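You operate a simulated robot arm through the tools that you are given. There is no shell and no other tool.

Carry out the task below with a simulated robot arm. There is one attempt and no reset: what you move stays moved.

Task
Set both guides to the bundle's width and get a clean test stroke.
Fine: read the width on the bundle's label; run the follower tight, open the vacuum valve, then stroke once: the display must show ONE.

The check looks at the end state, three seconds after you hand in, the way a careful person would. Anything else that was tipped, shoved, dropped, spilled or broken makes it a failure.

Robot
A 6-joint arm with a two-finger parallel gripper, fixed in place. Base frame: the origin is on the floor under the middle of its stand, x ahead of it, y to its left, z up. Lengths are in mm, angles in degrees, forces in N, time in s.
With the tool pointing down near the work surface it reaches from about 140 to 900 mm from the base axis. Its first joint turns from -166.0 to 166.0 degrees. Payload 3.91 kg.
Tool frame: the origin (TCP) lies between the finger pads and is the grasp point; the fingertips stand 30 mm ahead of it; z points along the fingers, y is the line along which they close. The gripper opens to 110 mm. The fingers are 20 mm wide and 10 mm thick; the gripper's body (48 by 112 mm) begins 55 mm behind the TCP.
Orientation is that of the tool frame in the base frame, as a unit quaternion [w, x, y, z]. With the fingers straight down and closing along the base's y, the tool's x points along the base's -x, its y along +y and its z along -z.

Tools
- The arm moves only by the tool send_rows. Its argument "plan" is a list of rows, each a list of 6 numbers: the shift along the tool's x, y, z in mm, then the turn, a rotation vector about the tool's x, y, z in degrees. In form: [[tx, ty, tz, ax, ay, az], ...]. A call has 1 to 20 rows; each row is the pose to reach, as a shift and turn from the pose commanded when the call began, along the tool's axes at that moment. "grip" is the closure in counts, from 0 (fully open) to 255 (shut), set as the call begins (left out, the last holds). Rows are played at 5 a second. More than 50 mm and 8.6 degrees between two rows, or a gripper value outside its range, and nothing of the call is played. Where a pose cannot be reached the arm comes as near as it can. A force on the tool above 60 N (or 10 N above the force at the start of the call, whichever is more), or a blocked arm, ends the call early, and 0.2 s more pass. Each finger travels about 153 mm/s and halts on what it meets, pressing with about 43 N; the grip force reading is that of the motor and also rises with nothing between the fingers. The clock runs only during rows and for 0.2 s after the last one: add rows that repeat a pose to give the fingers time. It gives the time, the measured TCP pose, the force on the tool (base axes), the opening and the grip force at its end, in the units of the frame above (readings bear some noise), with the torque about the TCP (base axes, N m) and any sound that the robot's microphone picked up.
- Cameras (640 x 400 px; columns grow to the right, rows downward): "scene" is fixed at [48.1, -499.7, 1767.9]; the picture's right is [1.00, -0.05, 0.00], its down [-0.04, -0.78, -0.62] and it looks along [0.03, 0.62, -0.78] (base axes); focal length 214 px, centre (320, 200). "wrist" rides on the gripper at [72, 17, -103] in the tool frame; the picture's right is [-0.23, 0.97, 0.00], its down [-0.76, -0.18, -0.62] and it looks along [-0.61, -0.14, 0.78] (tool axes); focal length 222 px, centre (320, 200). There is no depth. A picture from a camera that has moved, and an enlarged one, comes with that camera's place and axes in the base frame and with its lens.
- capture(camera): a new picture of that camera. No time passes.
- zoom(camera, box): a new picture of the part [left, top, right, bottom] of that camera's present view, enlarged. No time passes.
- sign_off(): hands the job in; it is judged then, once.

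Places have to be worked out from the pictures, the camera data and where the tool is seen. Open the gripper and draw the arm clear of the work before you hand the job in, unless the task says otherwise.

The tools are called after "Emit:" as a command line: name --pt "numbers of a row" for each row, then --argument value for the rest, lists and objects as JSON in quotes. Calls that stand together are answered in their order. send_rows: Moves the arm, as the interface text tells. Its arguments: {"type":"object","properties":{"plan":{"type":"array","items":{"type":"array","items":{"type":"number"}}},"grip":{"type":"number"}},"required":["plan"]} The other tools are called the same way: capture (camera) takes a picture; zoom (camera, box) takes an enlarged picture of a part of a camera's view; sign_off () hands the job in.

At the start:

```text
time_s: 0.0
ee_pos: [542.0, 114.0, 1393.1]
tcp_rot: [-0.001, 0.0, 1.0, 0.0]
wrist_force: [-0.1, 0.6, 0.4]
ft_torque: [0.03, -0.02, -0.01]
width: 110.0
grasp_force: 0.1
```

scene: 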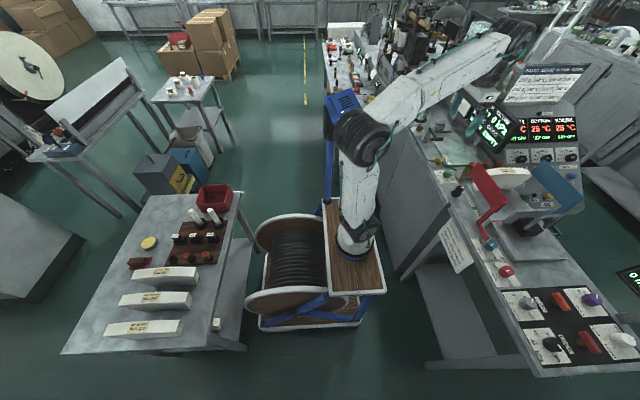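
wrist: 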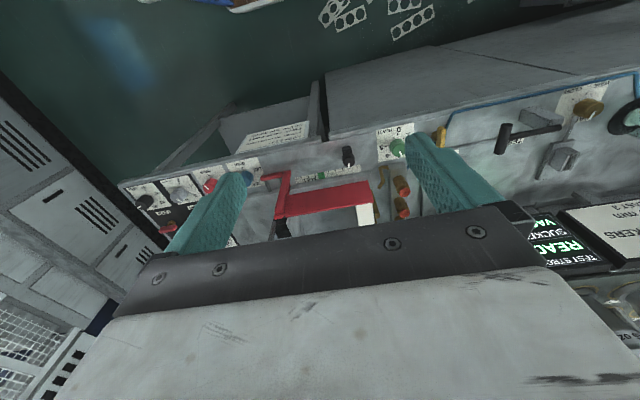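

The scene shows a bench with guides (red and blue), knobs, and a display on the right, and bundles on the left table. I'll zoom in on several parts of the scene to read labels.

Emit:
zoom --camera "scene" --box '[420, 140, 620, 265]'

Emit:
zoom --camera "scene" --box '[480, 265, 640, 365]'

Emit:
zoom --camera "scene" --box '[80, 170, 260, 360]'

Emit:
zoom --camera "scene" --box '[460, 60, 620, 160]'

Emit:
zoom --camera "wrist" --box '[240, 90, 460, 240]'

```text
3.20 times, centred on (520, 202) of scene
camera zoom: at [48.1, -499.7, 1767.9], right [1.0, -0.05, 0.0], down [-0.04, -0.78, -0.62], along [0.03, 0.62, -0.78], focal length 686 px, centre (-320, 192)
```

zoom: 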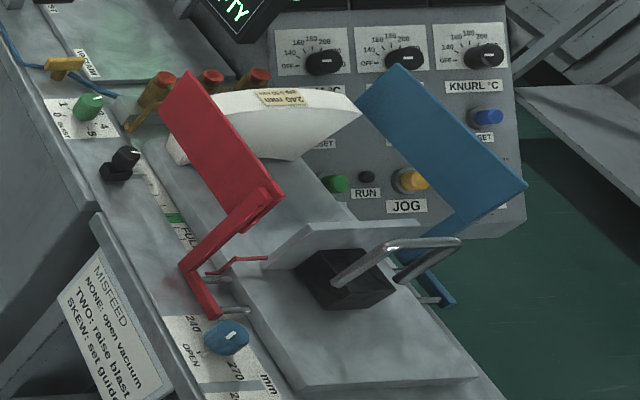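

```text
4.00 times, centred on (560, 315) of scene
camera zoom: at [48.1, -499.7, 1767.9], right [1.0, -0.05, 0.0], down [-0.04, -0.78, -0.62], along [0.03, 0.62, -0.78], focal length 858 px, centre (-640, -260)
```

zoom: 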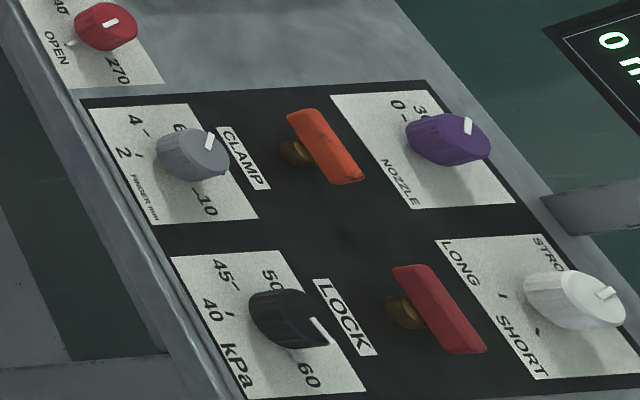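

```text
2.11 times, centred on (170, 265) of scene
camera zoom: at [48.1, -499.7, 1767.9], right [1.0, -0.05, 0.0], down [-0.04, -0.78, -0.62], along [0.03, 0.62, -0.78], focal length 452 px, centre (636, 63)
```

zoom: 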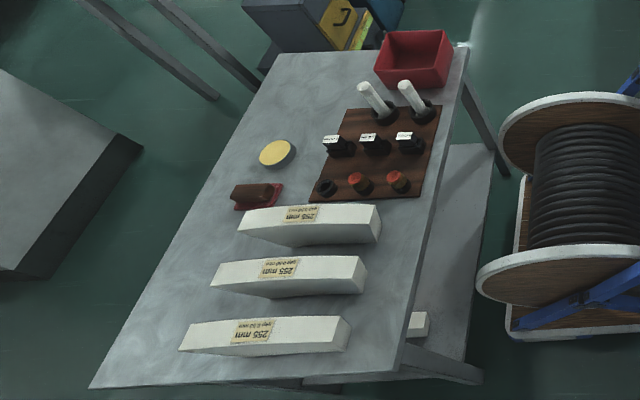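

```text
4.00 times, centred on (540, 110) of scene
camera zoom: at [48.1, -499.7, 1767.9], right [1.0, -0.05, 0.0], down [-0.04, -0.78, -0.62], along [0.03, 0.62, -0.78], focal length 858 px, centre (-560, 560)
```

zoom: 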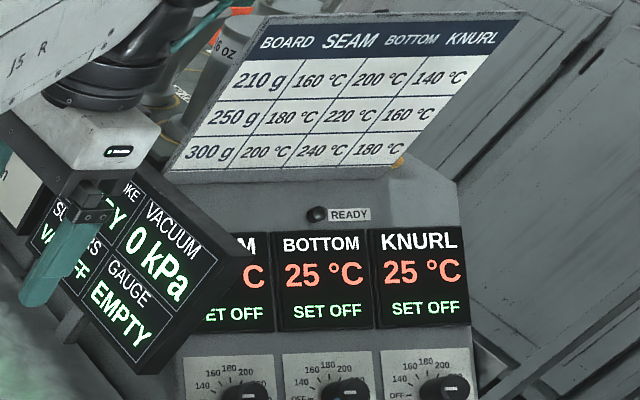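

```text
2.67 times, centred on (350, 165) of wrist
camera zoom: at [469.2, 131.3, 1496.4], right [0.23, 0.97, 0.0], down [0.76, -0.18, 0.62], along [0.61, -0.14, -0.78], focal length 592 px, centre (240, 293)
```

zoom: 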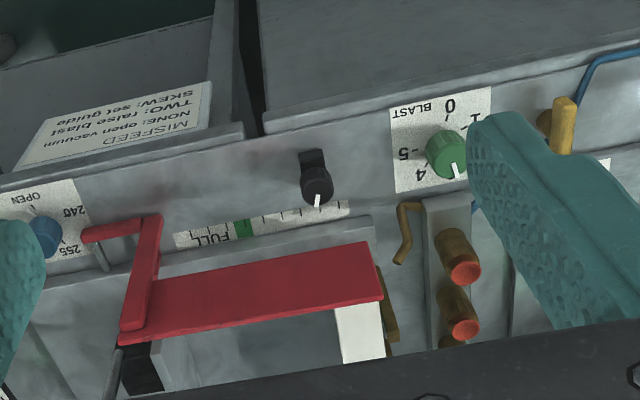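

I need finer views of the labels on the machine, so I'll zoom tighter on the bundle label, the display, and the knob scales.

Emit:
zoom --camera "scene" --box '[470, 160, 540, 204]'

Emit:
zoom --camera "scene" --box '[470, 225, 530, 290]'

Emit:
zoom --camera "scene" --box '[415, 110, 495, 160]'

Emit:
zoom --camera "scene" --box '[420, 150, 500, 200]'

Emit:
zoom --camera "scene" --box '[430, 200, 500, 260]'

Emit:
zoom --camera "wrist" --box '[120, 150, 280, 250]'

Emit:
zoom --camera "wrist" --box '[480, 60, 640, 180]'

Emit:
zoom --camera "wrist" --box '[480, 180, 640, 320]'

Emit:
zoom --camera "scene" --box '[400, 60, 500, 120]'

Emit:
zoom --camera "scene" --box '[480, 200, 560, 260]'

```text
9.09 times, centred on (505, 182) of scene
camera zoom: at [48.1, -499.7, 1767.9], right [1.0, -0.05, 0.0], down [-0.04, -0.78, -0.62], along [0.03, 0.62, -0.78], focal length 1950 px, centre (-1362, 364)
```

zoom: 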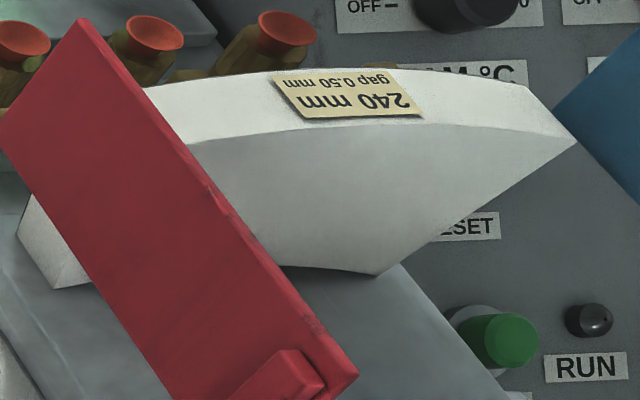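

```text
6.15 times, centred on (500, 258) of scene
camera zoom: at [48.1, -499.7, 1767.9], right [1.0, -0.05, 0.0], down [-0.04, -0.78, -0.62], along [0.03, 0.62, -0.78], focal length 1320 px, centre (-788, -154)
```

zoom: 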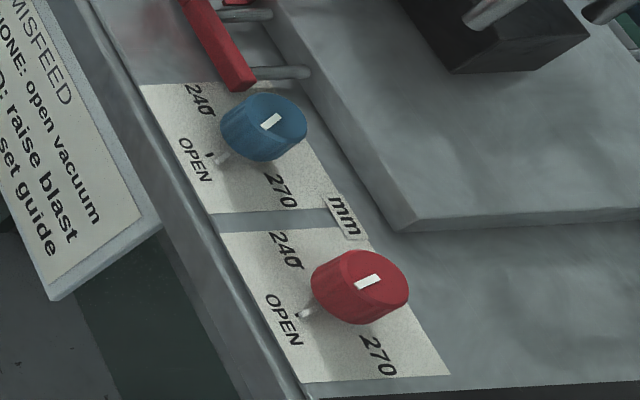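

```text
8.00 times, centred on (455, 135) of scene
camera zoom: at [48.1, -499.7, 1767.9], right [1.0, -0.05, 0.0], down [-0.04, -0.78, -0.62], along [0.03, 0.62, -0.78], focal length 1716 px, centre (-760, 720)
```

zoom: 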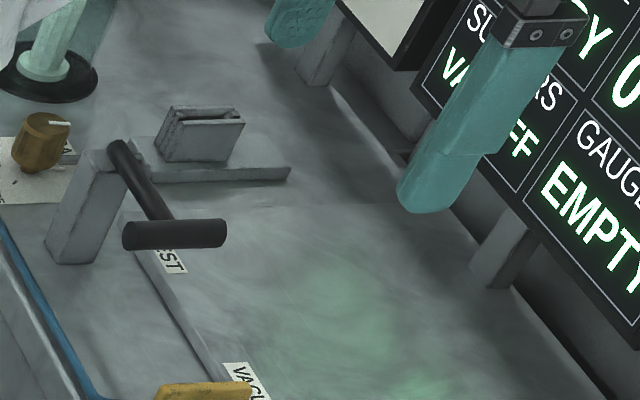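

```text
8.00 times, centred on (460, 175) of scene
camera zoom: at [48.1, -499.7, 1767.9], right [1.0, -0.05, 0.0], down [-0.04, -0.78, -0.62], along [0.03, 0.62, -0.78], focal length 1716 px, centre (-800, 400)
```

zoom: 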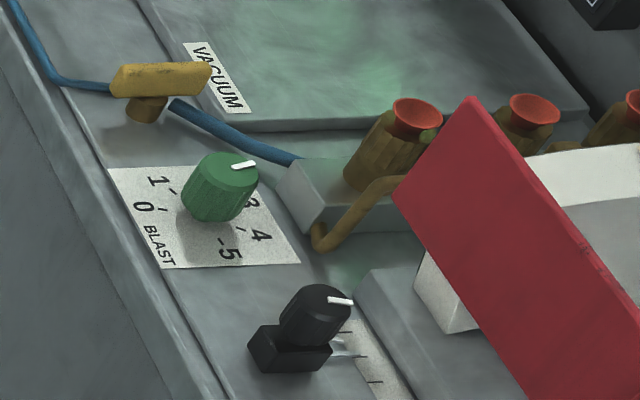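

```text
6.67 times, centred on (465, 230) of scene
camera zoom: at [48.1, -499.7, 1767.9], right [1.0, -0.05, 0.0], down [-0.04, -0.78, -0.62], along [0.03, 0.62, -0.78], focal length 1430 px, centre (-647, 0)
```

zoom: 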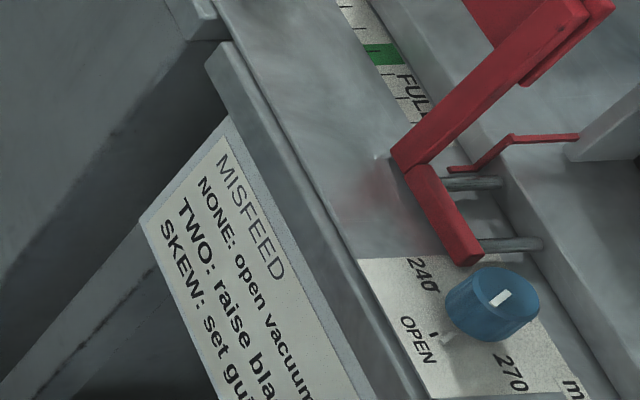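

```text
4.00 times, centred on (200, 200) of wrist
camera zoom: at [469.2, 131.3, 1496.4], right [0.23, 0.97, 0.0], down [0.76, -0.18, 0.62], along [0.61, -0.14, -0.78], focal length 888 px, centre (800, 200)
```

zoom: 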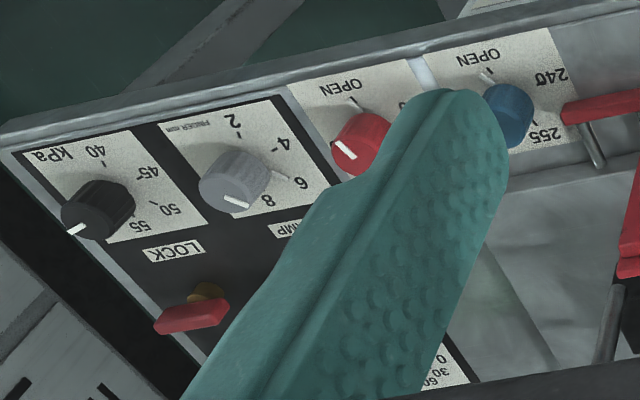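

```text
3.33 times, centred on (560, 120) of wrist
camera zoom: at [469.2, 131.3, 1496.4], right [0.23, 0.97, 0.0], down [0.76, -0.18, 0.62], along [0.61, -0.14, -0.78], focal length 740 px, centre (-480, 467)
```

zoom: 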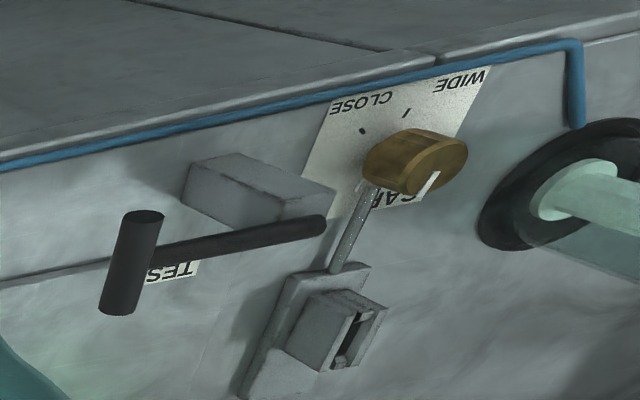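

```text
2.86 times, centred on (560, 250) of wrist
camera zoom: at [469.2, 131.3, 1496.4], right [0.23, 0.97, 0.0], down [0.76, -0.18, 0.62], along [0.61, -0.14, -0.78], focal length 635 px, centre (-366, 57)
```

zoom: 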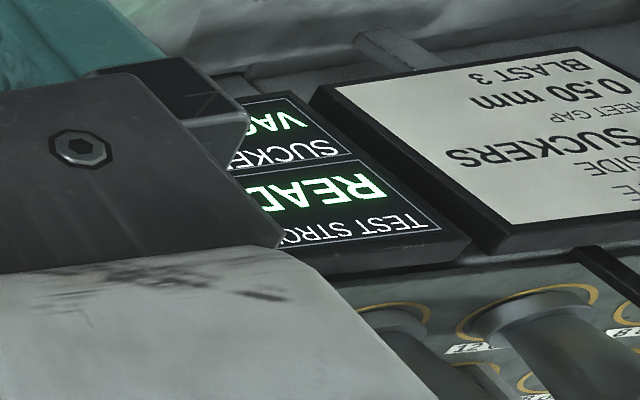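

```text
6.40 times, centred on (450, 90) of scene
camera zoom: at [48.1, -499.7, 1767.9], right [1.0, -0.05, 0.0], down [-0.04, -0.78, -0.62], along [0.03, 0.62, -0.78], focal length 1373 px, centre (-512, 904)
```

zoom: 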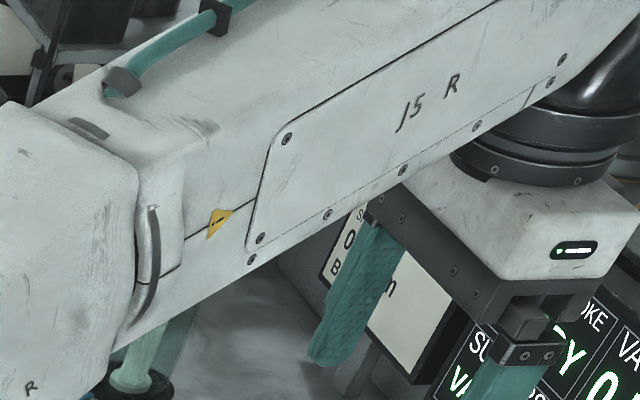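

```text
6.67 times, centred on (520, 230) of scene
camera zoom: at [48.1, -499.7, 1767.9], right [1.0, -0.05, 0.0], down [-0.04, -0.78, -0.62], along [0.03, 0.62, -0.78], focal length 1430 px, centre (-1013, 0)
```

zoom: 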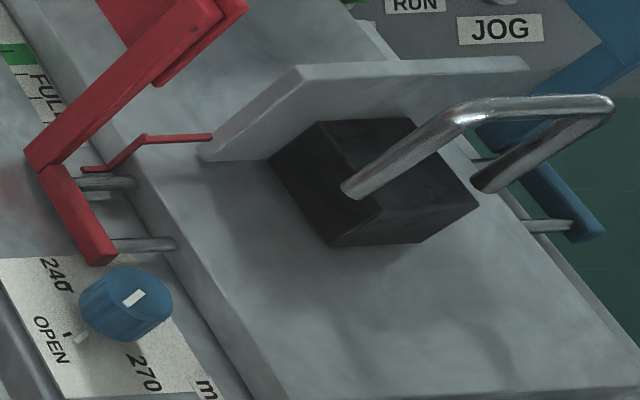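

The loaded bundle's label reads "240 mm, gap 0.50 mm"; blue and red knobs set the guides (both pointers look set elsewhere). I'll draw the arm back to get unobstructed views of the display, sign and controls.

Emit:
send_rows --pt "50 0 0 0 0 0" --pt "100 0 0 0 0 0" --pt "150 0 0 0 0 0" --pt "150 0 0 0 0 0" --grip 255

Emit:
capture --camera "wrist"

Emit:
capture --camera "scene"

```text
time_s: 1.0
ee_pos: [394.7, 112.6, 1393.9]
tcp_rot: [0.0, -0.001, 1.0, -0.001]
wrist_force: [0.3, -0.2, -0.6]
ft_torque: [-0.01, 0.01, 0.0]
width: 0.0
grasp_force: 37.6
```

```text
taken
camera wrist: at [321.4, 130.6, 1497.1], right [0.23, 0.97, 0.0], down [0.76, -0.18, 0.62], along [0.61, -0.14, -0.78], focal length 222 px, centre (320, 200)
```

wrist: 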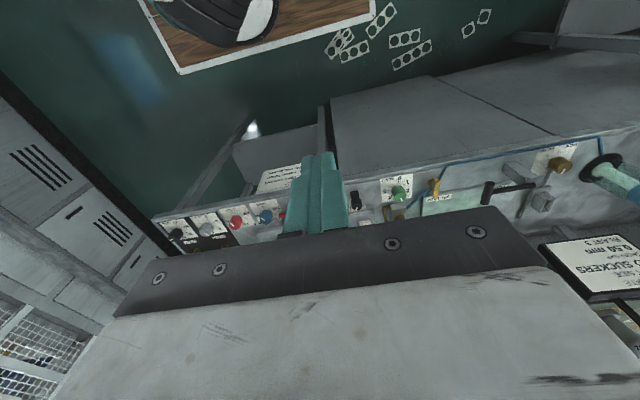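

```text
taken
```

scene: 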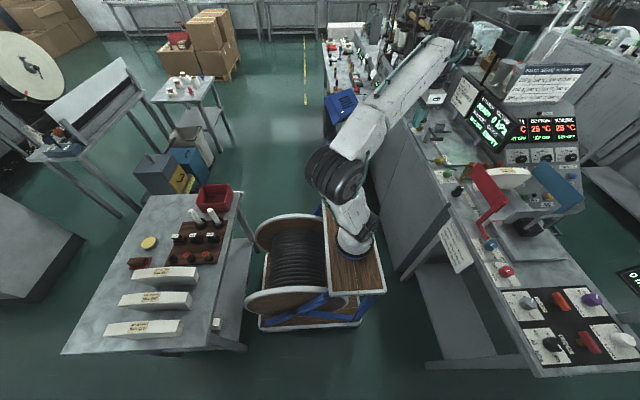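

The display is now unobstructed in the scene camera; I'll zoom in on the display, the sign and the machine parts.

Emit:
zoom --camera "scene" --box '[440, 70, 530, 155]'

Emit:
zoom --camera "scene" --box '[410, 110, 490, 160]'

Emit:
zoom --camera "wrist" --box '[530, 225, 640, 310]'

Emit:
zoom --camera "wrist" --box '[480, 140, 600, 220]'

Emit:
zoom --camera "wrist" --box '[340, 160, 480, 230]'

Emit:
zoom --camera "wrist" --box '[150, 190, 300, 260]'

```text
4.71 times, centred on (485, 112) of scene
camera zoom: at [48.1, -499.7, 1767.9], right [1.0, -0.05, 0.0], down [-0.04, -0.78, -0.62], along [0.03, 0.62, -0.78], focal length 1009 px, centre (-456, 612)
```

zoom: 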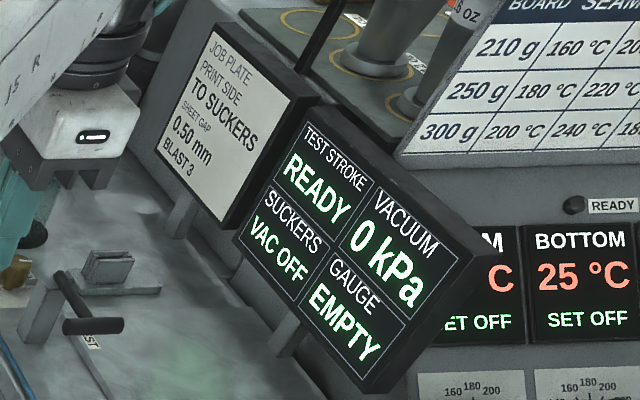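

```text
8.00 times, centred on (450, 135) of scene
camera zoom: at [48.1, -499.7, 1767.9], right [1.0, -0.05, 0.0], down [-0.04, -0.78, -0.62], along [0.03, 0.62, -0.78], focal length 1716 px, centre (-720, 720)
```

zoom: 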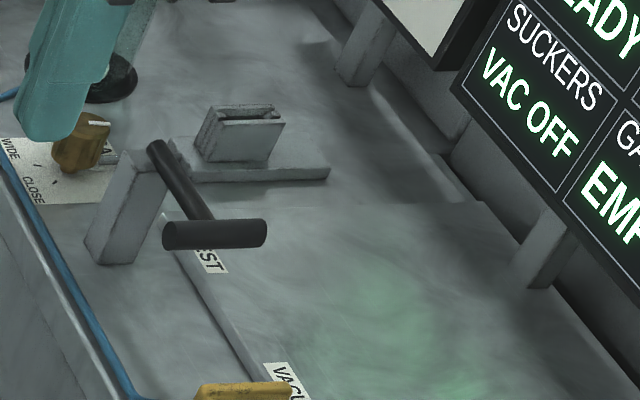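

```text
4.71 times, centred on (585, 268) of wrist
camera zoom: at [321.4, 130.6, 1497.1], right [0.23, 0.97, 0.0], down [0.76, -0.18, 0.62], along [0.61, -0.14, -0.78], focal length 1045 px, centre (-927, -118)
```

zoom: 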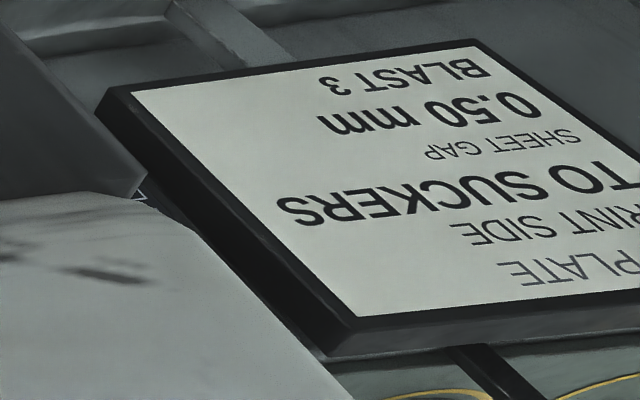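

```text
5.00 times, centred on (540, 180) of wrist
camera zoom: at [321.4, 130.6, 1497.1], right [0.23, 0.97, 0.0], down [0.76, -0.18, 0.62], along [0.61, -0.14, -0.78], focal length 1111 px, centre (-780, 300)
```

zoom: 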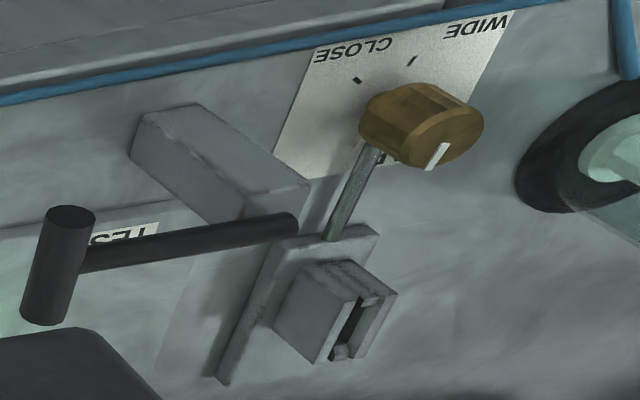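

```text
4.57 times, centred on (410, 195) of wrist
camera zoom: at [321.4, 130.6, 1497.1], right [0.23, 0.97, 0.0], down [0.76, -0.18, 0.62], along [0.61, -0.14, -0.78], focal length 1015 px, centre (-91, 223)
```

zoom: 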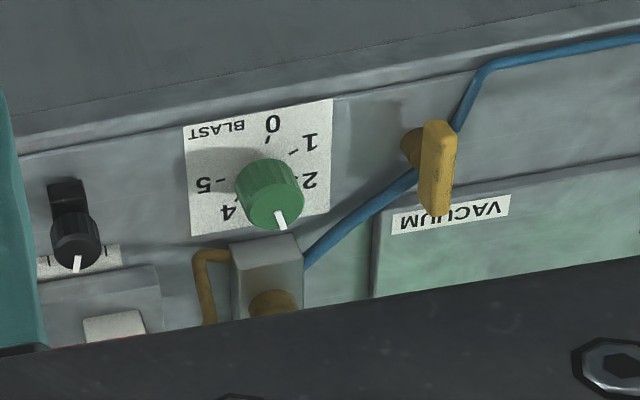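

```text
4.27 times, centred on (225, 225) of wrist
camera zoom: at [321.4, 130.6, 1497.1], right [0.23, 0.97, 0.0], down [0.76, -0.18, 0.62], along [0.61, -0.14, -0.78], focal length 948 px, centre (725, 93)
```

zoom: 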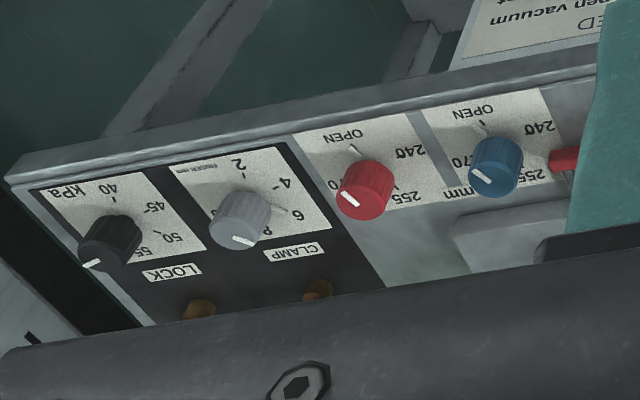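

The job plate asks for blast 3 (the green knob already appears to point there) and 0.50 gap; the display says READY, VAC OFF, 0 kPa, gauge EMPTY. I judge the bench surface at z≈961, guide knobs near (740,-147) and (740,-252). I'll move the camera closer over the magazine, staying high.

Emit:
send_rows --pt "-40 -20 5 0 0 0" --pt "-80 -40 10 0 0 0" --pt "-120 -60 15 0 0 0" --pt "-160 -80 20 0 0 0" --pt "-200 -100 25 0 0 0" --pt "-240 -120 30 0 0 0" --pt "-240 -120 30 0 0 0"

Emit:
capture --camera "wrist"

Emit:
capture --camera "scene"

```text
time_s: 2.6
ee_pos: [635.6, -6.2, 1363.3]
tcp_rot: [0.0, -0.001, 1.0, 0.0]
wrist_force: [1.1, 0.2, -0.1]
ft_torque: [-0.01, -0.02, -0.03]
width: 0.0
grasp_force: 37.8
```

```text
taken
camera wrist: at [561.8, 11.1, 1465.6], right [0.23, 0.97, 0.0], down [0.76, -0.18, 0.62], along [0.61, -0.14, -0.78], focal length 222 px, centre (320, 200)
```

wrist: 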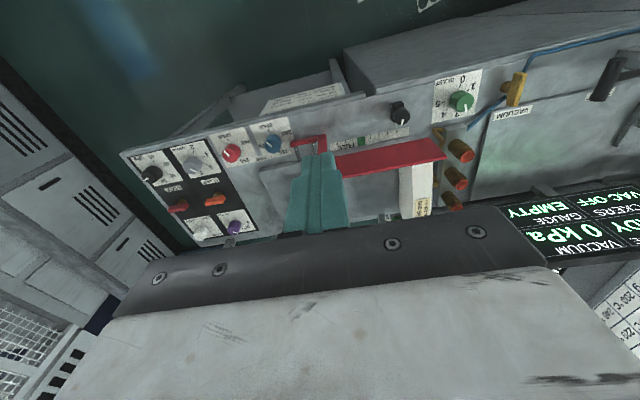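

```text
taken
```

scene: 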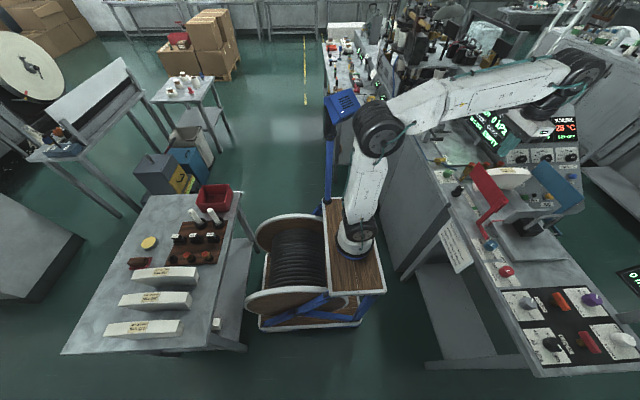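

The wrist camera now shows most of the bench from above. I'll zoom in on the guide dials, gauge and controls for exact readings and triangulation.

Emit:
zoom --camera "wrist" --box '[210, 110, 310, 172]'

Emit:
zoom --camera "wrist" --box '[320, 90, 420, 152]'

Emit:
zoom --camera "wrist" --box '[420, 60, 540, 135]'

Emit:
zoom --camera "wrist" --box '[330, 130, 490, 230]'

Emit:
zoom --camera "wrist" --box '[210, 140, 330, 250]'

```text
6.40 times, centred on (260, 141) of wrist
camera zoom: at [561.8, 11.1, 1465.6], right [0.23, 0.97, 0.0], down [0.76, -0.18, 0.62], along [0.61, -0.14, -0.78], focal length 1422 px, centre (704, 578)
```

zoom: 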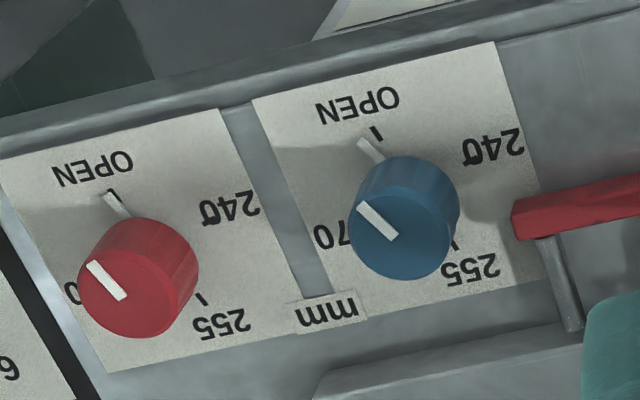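

```text
6.40 times, centred on (370, 121) of wrist
camera zoom: at [561.8, 11.1, 1465.6], right [0.23, 0.97, 0.0], down [0.76, -0.18, 0.62], along [0.61, -0.14, -0.78], focal length 1422 px, centre (0, 706)
```

zoom: 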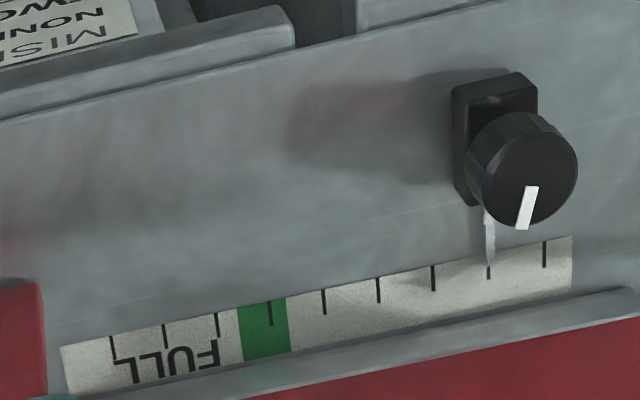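

```text
5.33 times, centred on (480, 98) of wrist
camera zoom: at [561.8, 11.1, 1465.6], right [0.23, 0.97, 0.0], down [0.76, -0.18, 0.62], along [0.61, -0.14, -0.78], focal length 1185 px, centre (-533, 747)
```

zoom: 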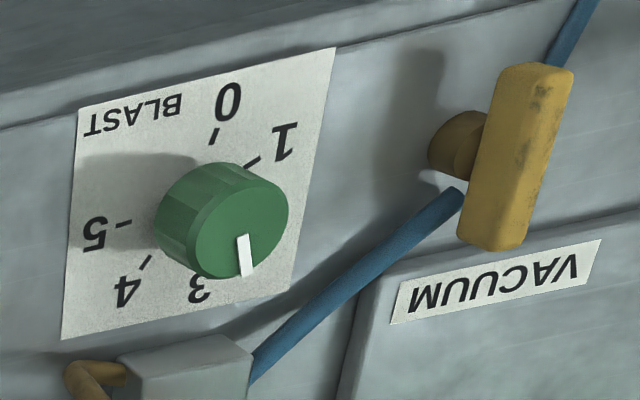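

```text
4.00 times, centred on (410, 180) of wrist
camera zoom: at [561.8, 11.1, 1465.6], right [0.23, 0.97, 0.0], down [0.76, -0.18, 0.62], along [0.61, -0.14, -0.78], focal length 888 px, centre (-40, 280)
```

zoom: 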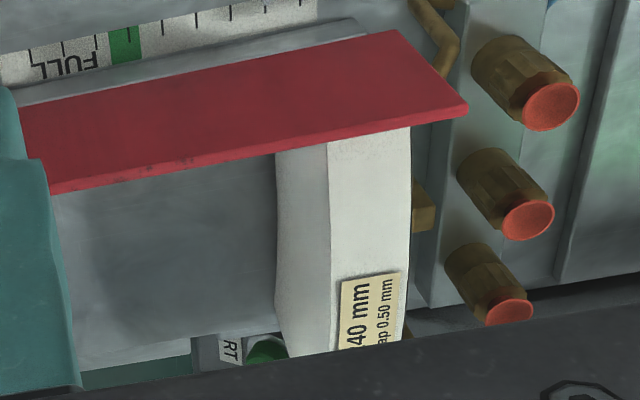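

```text
3.64 times, centred on (270, 195) of wrist
camera zoom: at [561.8, 11.1, 1465.6], right [0.23, 0.97, 0.0], down [0.76, -0.18, 0.62], along [0.61, -0.14, -0.78], focal length 808 px, centre (502, 218)
```

zoom: 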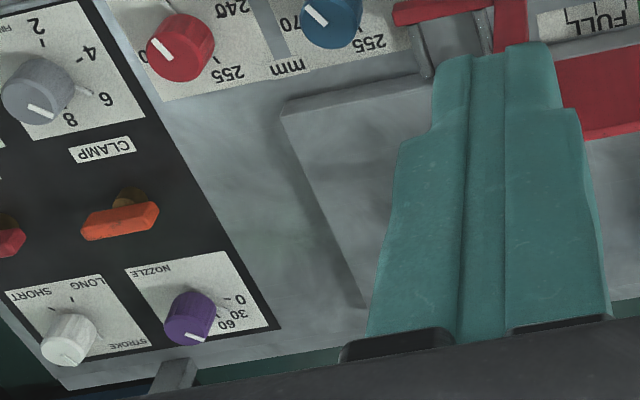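

Both guide needles point near OPEN and 240 is clockwise from there. Blast checks out at 3. Gauge pointer scale is in view (green zone toward FULL); next I'll move forward and open the gripper to see the follower and its handle.

Emit:
send_rows --pt "-40 -10 0 0 0 0" --pt "-80 -20 0 0 0 0" --pt "-120 -30 0 0 0 0" --pt "-120 -30 0 0 0 0" --grip 0

Emit:
capture --camera "wrist"

Emit:
zoom --camera "wrist" --box '[240, 100, 420, 220]'

Emit:
zoom --camera "wrist" --box '[400, 0, 560, 100]'

```text
time_s: 3.6
ee_pos: [754.4, -35.8, 1365.0]
tcp_rot: [0.001, 0.0, 1.0, 0.0]
wrist_force: [-0.5, 0.0, -0.2]
ft_torque: [0.0, 0.01, -0.03]
width: 109.8
grasp_force: 0.0
```

```text
taken
camera wrist: at [680.6, -18.3, 1467.7], right [0.23, 0.97, 0.0], down [0.76, -0.18, 0.62], along [0.61, -0.14, -0.78], focal length 222 px, centre (320, 200)
```

wrist: 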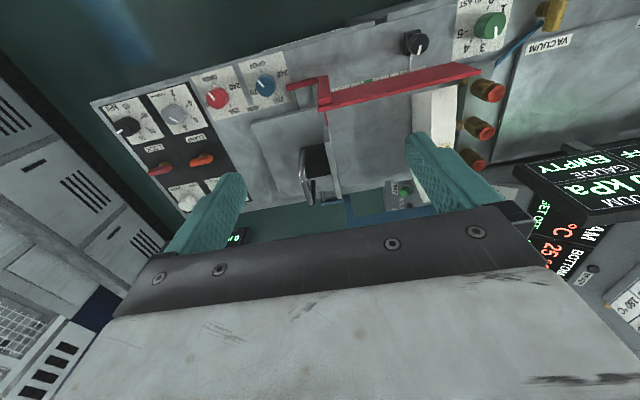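

```text
3.33 times, centred on (330, 160) of wrist
camera zoom: at [680.6, -18.3, 1467.7], right [0.23, 0.97, 0.0], down [0.76, -0.18, 0.62], along [0.61, -0.14, -0.78], focal length 740 px, centre (287, 333)
```

zoom: 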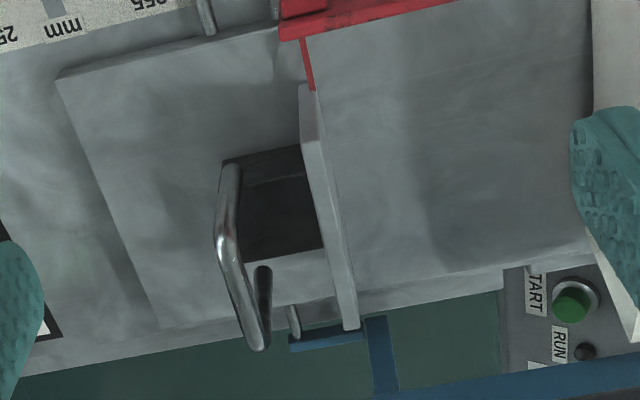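

```text
4.00 times, centred on (480, 50) of wrist
camera zoom: at [680.6, -18.3, 1467.7], right [0.23, 0.97, 0.0], down [0.76, -0.18, 0.62], along [0.61, -0.14, -0.78], focal length 888 px, centre (-320, 800)
```

zoom: 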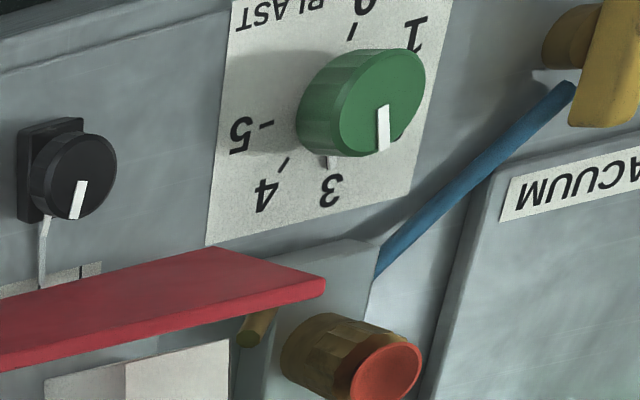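

Blast is confirmed on 3. I see the follower with an upright D-handle; its crossbar triangulates to x≈875–957, y≈-100, z≈1120. Next I'll move to view the vacuum valve and test lever from closer.

Emit:
send_rows --pt "25 40 0 0 0 0" --pt "50 80 0 0 0 0" --pt "75 120 0 0 0 0" --pt "100 160 0 0 0 0" --pt "125 200 0 0 0 0" --pt "150 240 0 0 0 0" --pt "175 280 0 0 0 0" --pt "190 320 0 0 0 0" --pt "200 360 0 0 0 0" --pt "200 360 0 0 0 0"

Emit:
capture --camera "wrist"

Emit:
zoom --camera "wrist" --box '[240, 90, 420, 210]'

Emit:
zoom --camera "wrist" --box '[380, 60, 540, 170]'

Emit:
capture --camera "scene"

```text
time_s: 5.8
ee_pos: [549.1, 323.8, 1364.5]
tcp_rot: [0.0, 0.0, 1.0, 0.0]
wrist_force: [-0.7, 0.3, -1.2]
ft_torque: [0.02, 0.02, 0.02]
width: 109.8
grasp_force: 0.0
```

```text
taken
camera wrist: at [476.2, 341.7, 1467.0], right [0.23, 0.97, 0.0], down [0.76, -0.18, 0.62], along [0.61, -0.14, -0.78], focal length 222 px, centre (320, 200)
```

wrist: 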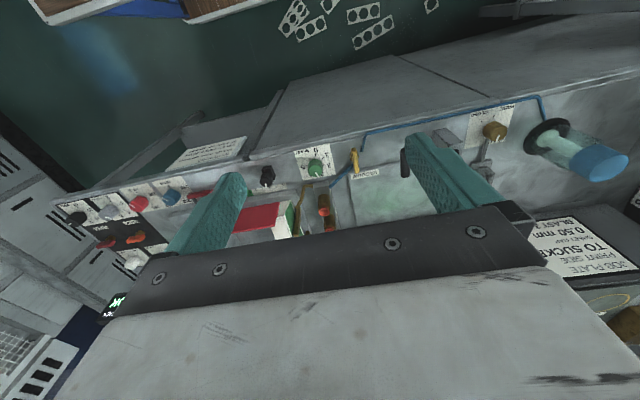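

```text
3.33 times, centred on (330, 150) of wrist
camera zoom: at [476.2, 341.7, 1467.0], right [0.23, 0.97, 0.0], down [0.76, -0.18, 0.62], along [0.61, -0.14, -0.78], focal length 740 px, centre (287, 367)
```

zoom: 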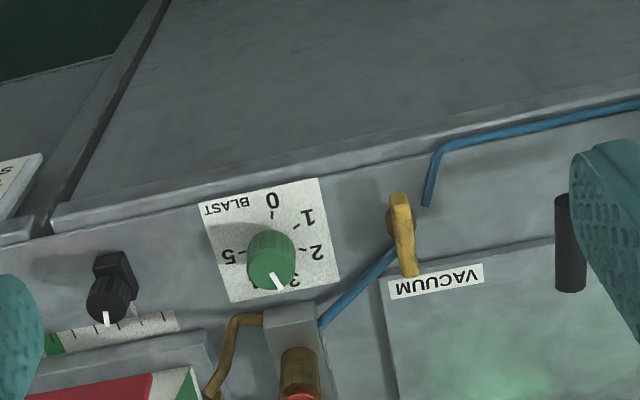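

```text
3.64 times, centred on (460, 115) of wrist
camera zoom: at [476.2, 341.7, 1467.0], right [0.23, 0.97, 0.0], down [0.76, -0.18, 0.62], along [0.61, -0.14, -0.78], focal length 808 px, centre (-189, 509)
```

zoom: 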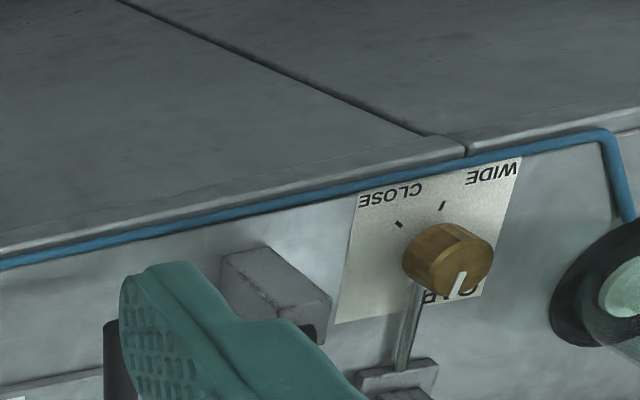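

```text
taken
```

scene: 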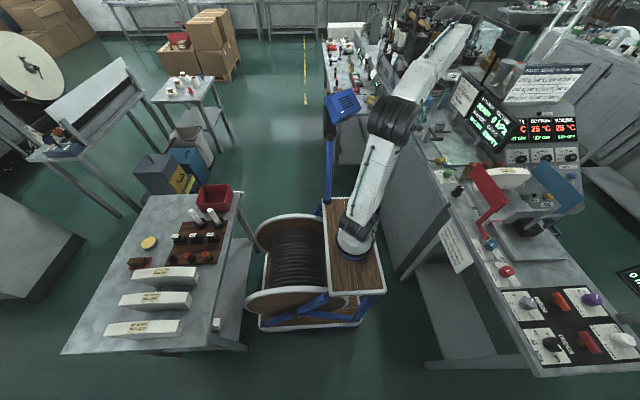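

I'll zoom the scene camera on the gap dial, valve and test lever now that the arm isn't over them.

Emit:
zoom --camera "scene" --box '[405, 115, 465, 155]'

Emit:
zoom --camera "scene" --box '[425, 145, 485, 185]'

Emit:
zoom --camera "scene" --box '[445, 180, 495, 220]'

Emit:
zoom --camera "wrist" --box '[340, 140, 380, 185]'

Emit:
zoom --camera "wrist" --box '[240, 150, 320, 210]'

```text
10.00 times, centred on (435, 135) of scene
camera zoom: at [48.1, -499.7, 1767.9], right [1.0, -0.05, 0.0], down [-0.04, -0.78, -0.62], along [0.03, 0.62, -0.78], focal length 2145 px, centre (-830, 850)
```

zoom: 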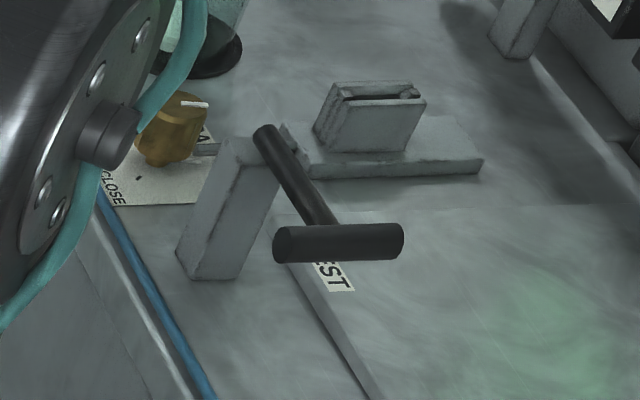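

```text
10.00 times, centred on (455, 165) of scene
camera zoom: at [48.1, -499.7, 1767.9], right [1.0, -0.05, 0.0], down [-0.04, -0.78, -0.62], along [0.03, 0.62, -0.78], focal length 2145 px, centre (-1030, 550)
```

zoom: 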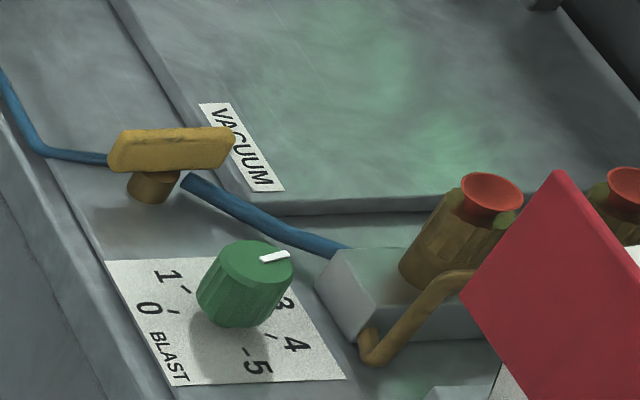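

```text
10.00 times, centred on (470, 200) of scene
camera zoom: at [48.1, -499.7, 1767.9], right [1.0, -0.05, 0.0], down [-0.04, -0.78, -0.62], along [0.03, 0.62, -0.78], focal length 2145 px, centre (-1180, 200)
```

zoom: 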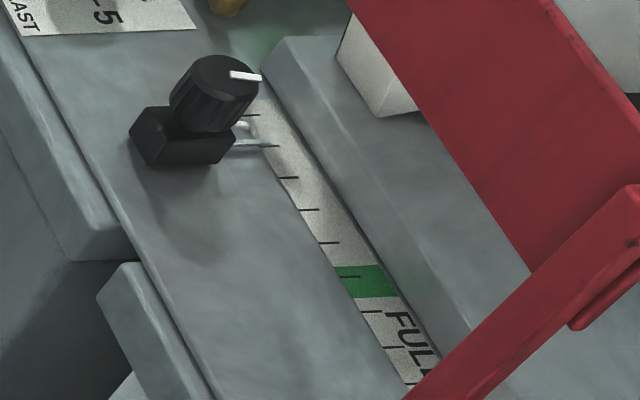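

```text
8.89 times, centred on (360, 162) of wrist
camera zoom: at [476.2, 341.7, 1467.0], right [0.23, 0.97, 0.0], down [0.76, -0.18, 0.62], along [0.61, -0.14, -0.78], focal length 1974 px, centre (-36, 533)
```

zoom: 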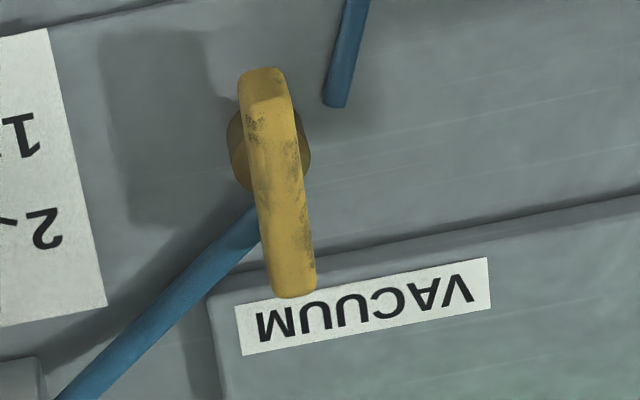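

```text
6.67 times, centred on (280, 180) of wrist
camera zoom: at [476.2, 341.7, 1467.0], right [0.23, 0.97, 0.0], down [0.76, -0.18, 0.62], along [0.61, -0.14, -0.78], focal length 1481 px, centre (587, 333)
```

zoom: 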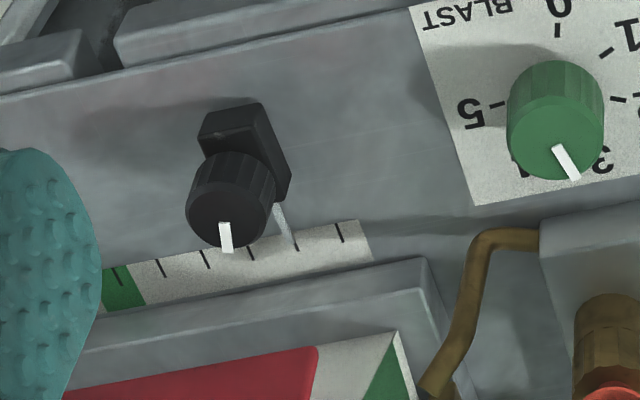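

The valve handle lies along x centred near (747,365,z≈992), crossing its hose (closed); the TEST lever's T-grip is at about x 704–777, y 460, z 1055. I place the blue knob axis at (747,-144.5), top z 1005, and red at (748,-248). Moving above the blue knob with the gripper yawed -50° and partly closed.

Emit:
send_rows --pt "-18.1 -42.6 0 0 0 -4.5" --pt "-36.2 -85.2 0 0 0 -9" --pt "-54.3 -127.8 0 0 0 -13.5" --pt "-72.4 -170.4 0 0 0 -18" --pt "-90.5 -213 0 0 0 -22.5" --pt "-108.6 -255.6 0 0 0 -27" --pt "-126.7 -298.2 0 0 0 -31.5" --pt "-144.8 -340.8 0 0 0 -36" --pt "-162.9 -383.4 0 0 0 -40.5" --pt "-181 -426 0 0 0 -45" --pt "-198.5 -468.5 0 0 0 -50" --pt "-198.5 -468.5 0 0 0 -50" --grip 116

Emit:
capture --camera "wrist"

```text
time_s: 8.4
ee_pos: [750.1, -147.3, 1366.7]
tcp_rot: [0.001, -0.424, 0.906, 0.0]
wrist_force: [0.1, 0.4, -0.3]
ft_torque: [-0.02, 0.02, 0.02]
width: 60.0
grasp_force: 0.0
```

```text
taken
camera wrist: at [690.8, -191.3, 1469.1], right [-0.6, 0.8, 0.0], down [0.62, 0.47, 0.62], along [0.5, 0.37, -0.78], focal length 222 px, centre (320, 200)
```

wrist: 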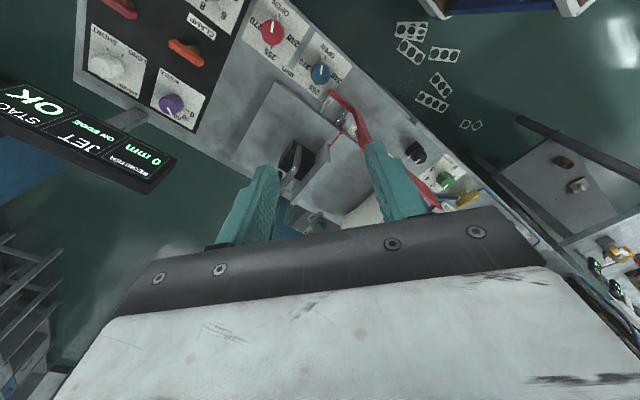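

The arm is above the knob's column. I'll zoom in on the blue knob to refine its axis before descending.

Emit:
zoom --camera "wrist" --box '[280, 30, 380, 110]'

Emit:
zoom --camera "wrist" --box '[240, 0, 340, 90]'

```text
5.00 times, centred on (330, 70) of wrist
camera zoom: at [690.8, -191.3, 1469.1], right [-0.6, 0.8, 0.0], down [0.62, 0.47, 0.62], along [0.5, 0.37, -0.78], focal length 1111 px, centre (270, 850)
```

zoom: 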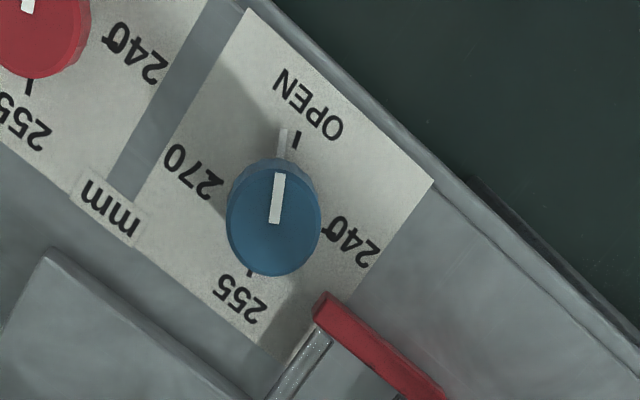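

```text
4.44 times, centred on (290, 45) of wrist
camera zoom: at [690.8, -191.3, 1469.1], right [-0.6, 0.8, 0.0], down [0.62, 0.47, 0.62], along [0.5, 0.37, -0.78], focal length 987 px, centre (453, 889)
```

zoom: 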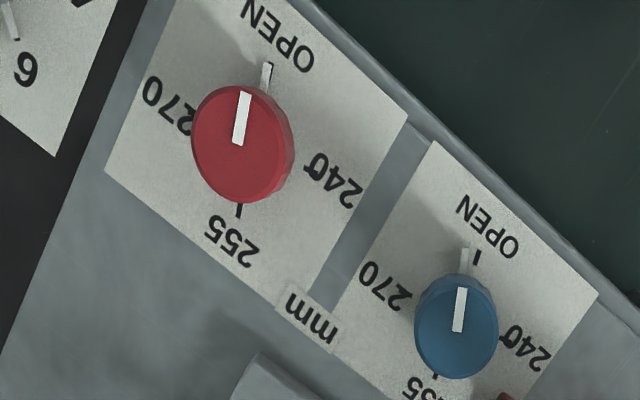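

From this near-vertical view the blue axis comes out at about (750,-145), needle just short of OPEN on the 270 side. I'll descend to about z=1160 and re-measure.

Emit:
send_rows --pt "0 0 45 0 0 0" --pt "0 0 90 0 0 0" --pt "0 0 135 0 0 0" --pt "0 0 180 0 0 0" --pt "0 0 205 0 0 0" --pt "0 0 205 0 0 0"

Emit:
zoom --camera "wrist" --box '[230, 60, 430, 200]'

Emit:
capture --camera "wrist"

```text
time_s: 9.8
ee_pos: [749.1, -143.4, 1157.6]
tcp_rot: [0.0, -0.423, 0.906, 0.0]
wrist_force: [-0.5, -0.3, 0.2]
ft_torque: [0.01, 0.01, -0.02]
width: 59.9
grasp_force: 0.1
```

```text
2.86 times, centred on (330, 130) of wrist
camera zoom: at [688.4, -186.2, 1260.4], right [-0.6, 0.8, 0.0], down [0.63, 0.47, 0.62], along [0.5, 0.37, -0.78], focal length 635 px, centre (291, 400)
```

zoom: 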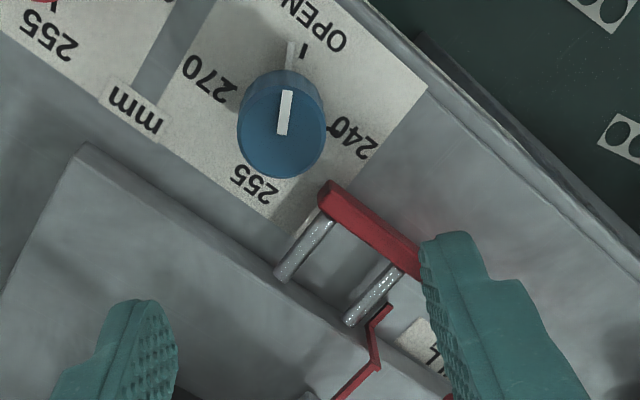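

```text
taken
camera wrist: at [688.4, -186.2, 1260.4], right [-0.6, 0.8, 0.0], down [0.63, 0.47, 0.62], along [0.5, 0.37, -0.78], focal length 222 px, centre (320, 200)
```

wrist: 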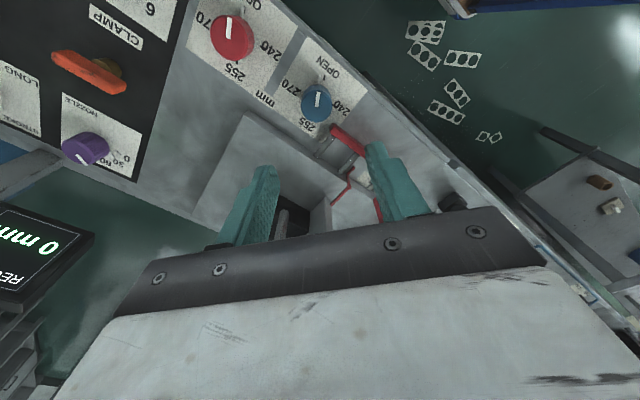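

Blue knob axis ≈ (750,-145), well centred under the tool; diameter about 35 mm. I'll descend so the fingertips overlap its top ~20 mm, staying above the red bracket.

Emit:
send_rows --pt "0 0 40 0 0 0" --pt "0 0 80 0 0 0" --pt "0 0 110 0 0 0" --pt "0 0 125 0 0 0" --pt "0 0 135 0 0 0" --pt "0 0 144 0 0 0" --pt "0 0 144 0 0 0"

Emit:
zoom --camera "wrist" --box '[200, 60, 440, 240]'

Emit:
zoom --camera "scene" --box '[460, 190, 560, 270]'

```text
time_s: 11.4
ee_pos: [751.8, -144.1, 1011.7]
tcp_rot: [0.001, -0.422, 0.906, 0.0]
wrist_force: [0.2, -0.1, -0.5]
ft_torque: [0.01, 0.04, 0.0]
width: 60.0
grasp_force: 0.0
```

```text
2.22 times, centred on (320, 150) of wrist
camera zoom: at [691.6, -188.9, 1114.8], right [-0.6, 0.8, 0.0], down [0.63, 0.47, 0.62], along [0.5, 0.37, -0.78], focal length 494 px, centre (320, 311)
```

zoom: 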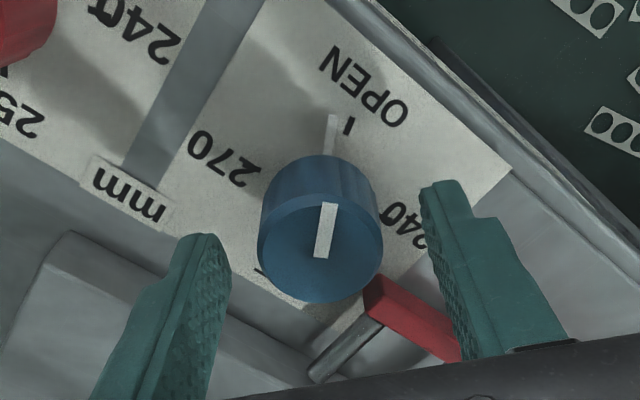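

```text
5.00 times, centred on (510, 230) of scene
camera zoom: at [48.1, -499.7, 1767.9], right [1.0, -0.05, 0.0], down [-0.04, -0.78, -0.62], along [0.03, 0.62, -0.78], focal length 1072 px, centre (-630, 50)
```

zoom: 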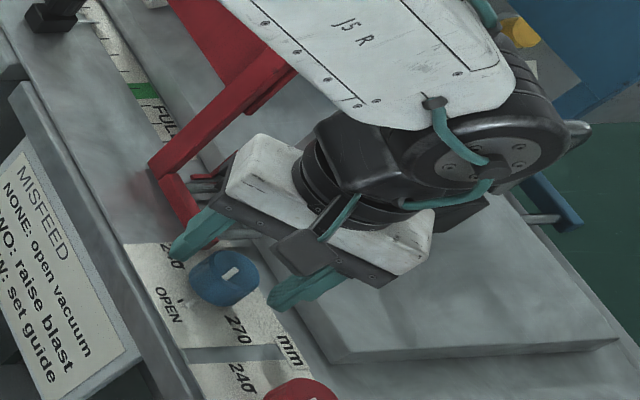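

The knob sits between the fingers, about 3 mm off in tool x. I'll shift +3 mm in tool x and then close the gripper on it.

Emit:
send_rows --pt "3 0 0 0 0 0" --pt "3 0 0 0 0 0"

Emit:
send_rows --pt "0 0 0 0 0 0" --pt "0 0 0 0 0 0" --pt "0 0 0 0 0 0" --grip 255

Emit:
zoom --camera "wrist" --box '[200, 60, 440, 240]'

```text
time_s: 12.0
ee_pos: [750.5, -148.1, 1011.4]
tcp_rot: [-0.001, -0.422, 0.906, -0.001]
wrist_force: [-0.1, 0.3, 0.0]
ft_torque: [0.01, 0.0, 0.04]
width: 59.8
grasp_force: 0.1
```

```text
time_s: 12.8
ee_pos: [749.7, -148.1, 1011.7]
tcp_rot: [-0.001, -0.422, 0.907, 0.0]
wrist_force: [-2.1, 0.7, -0.4]
ft_torque: [0.16, -0.03, 0.04]
width: 35.4
grasp_force: 45.1
```

```text
2.22 times, centred on (320, 150) of wrist
camera zoom: at [689.4, -191.5, 1114.9], right [-0.6, 0.8, 0.0], down [0.63, 0.47, 0.62], along [0.5, 0.37, -0.78], focal length 494 px, centre (320, 311)
```

zoom: 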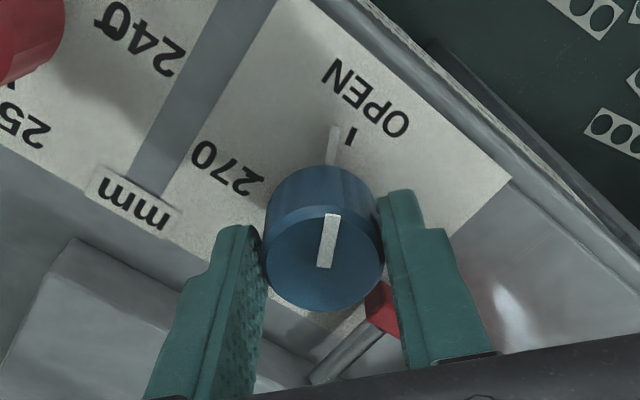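

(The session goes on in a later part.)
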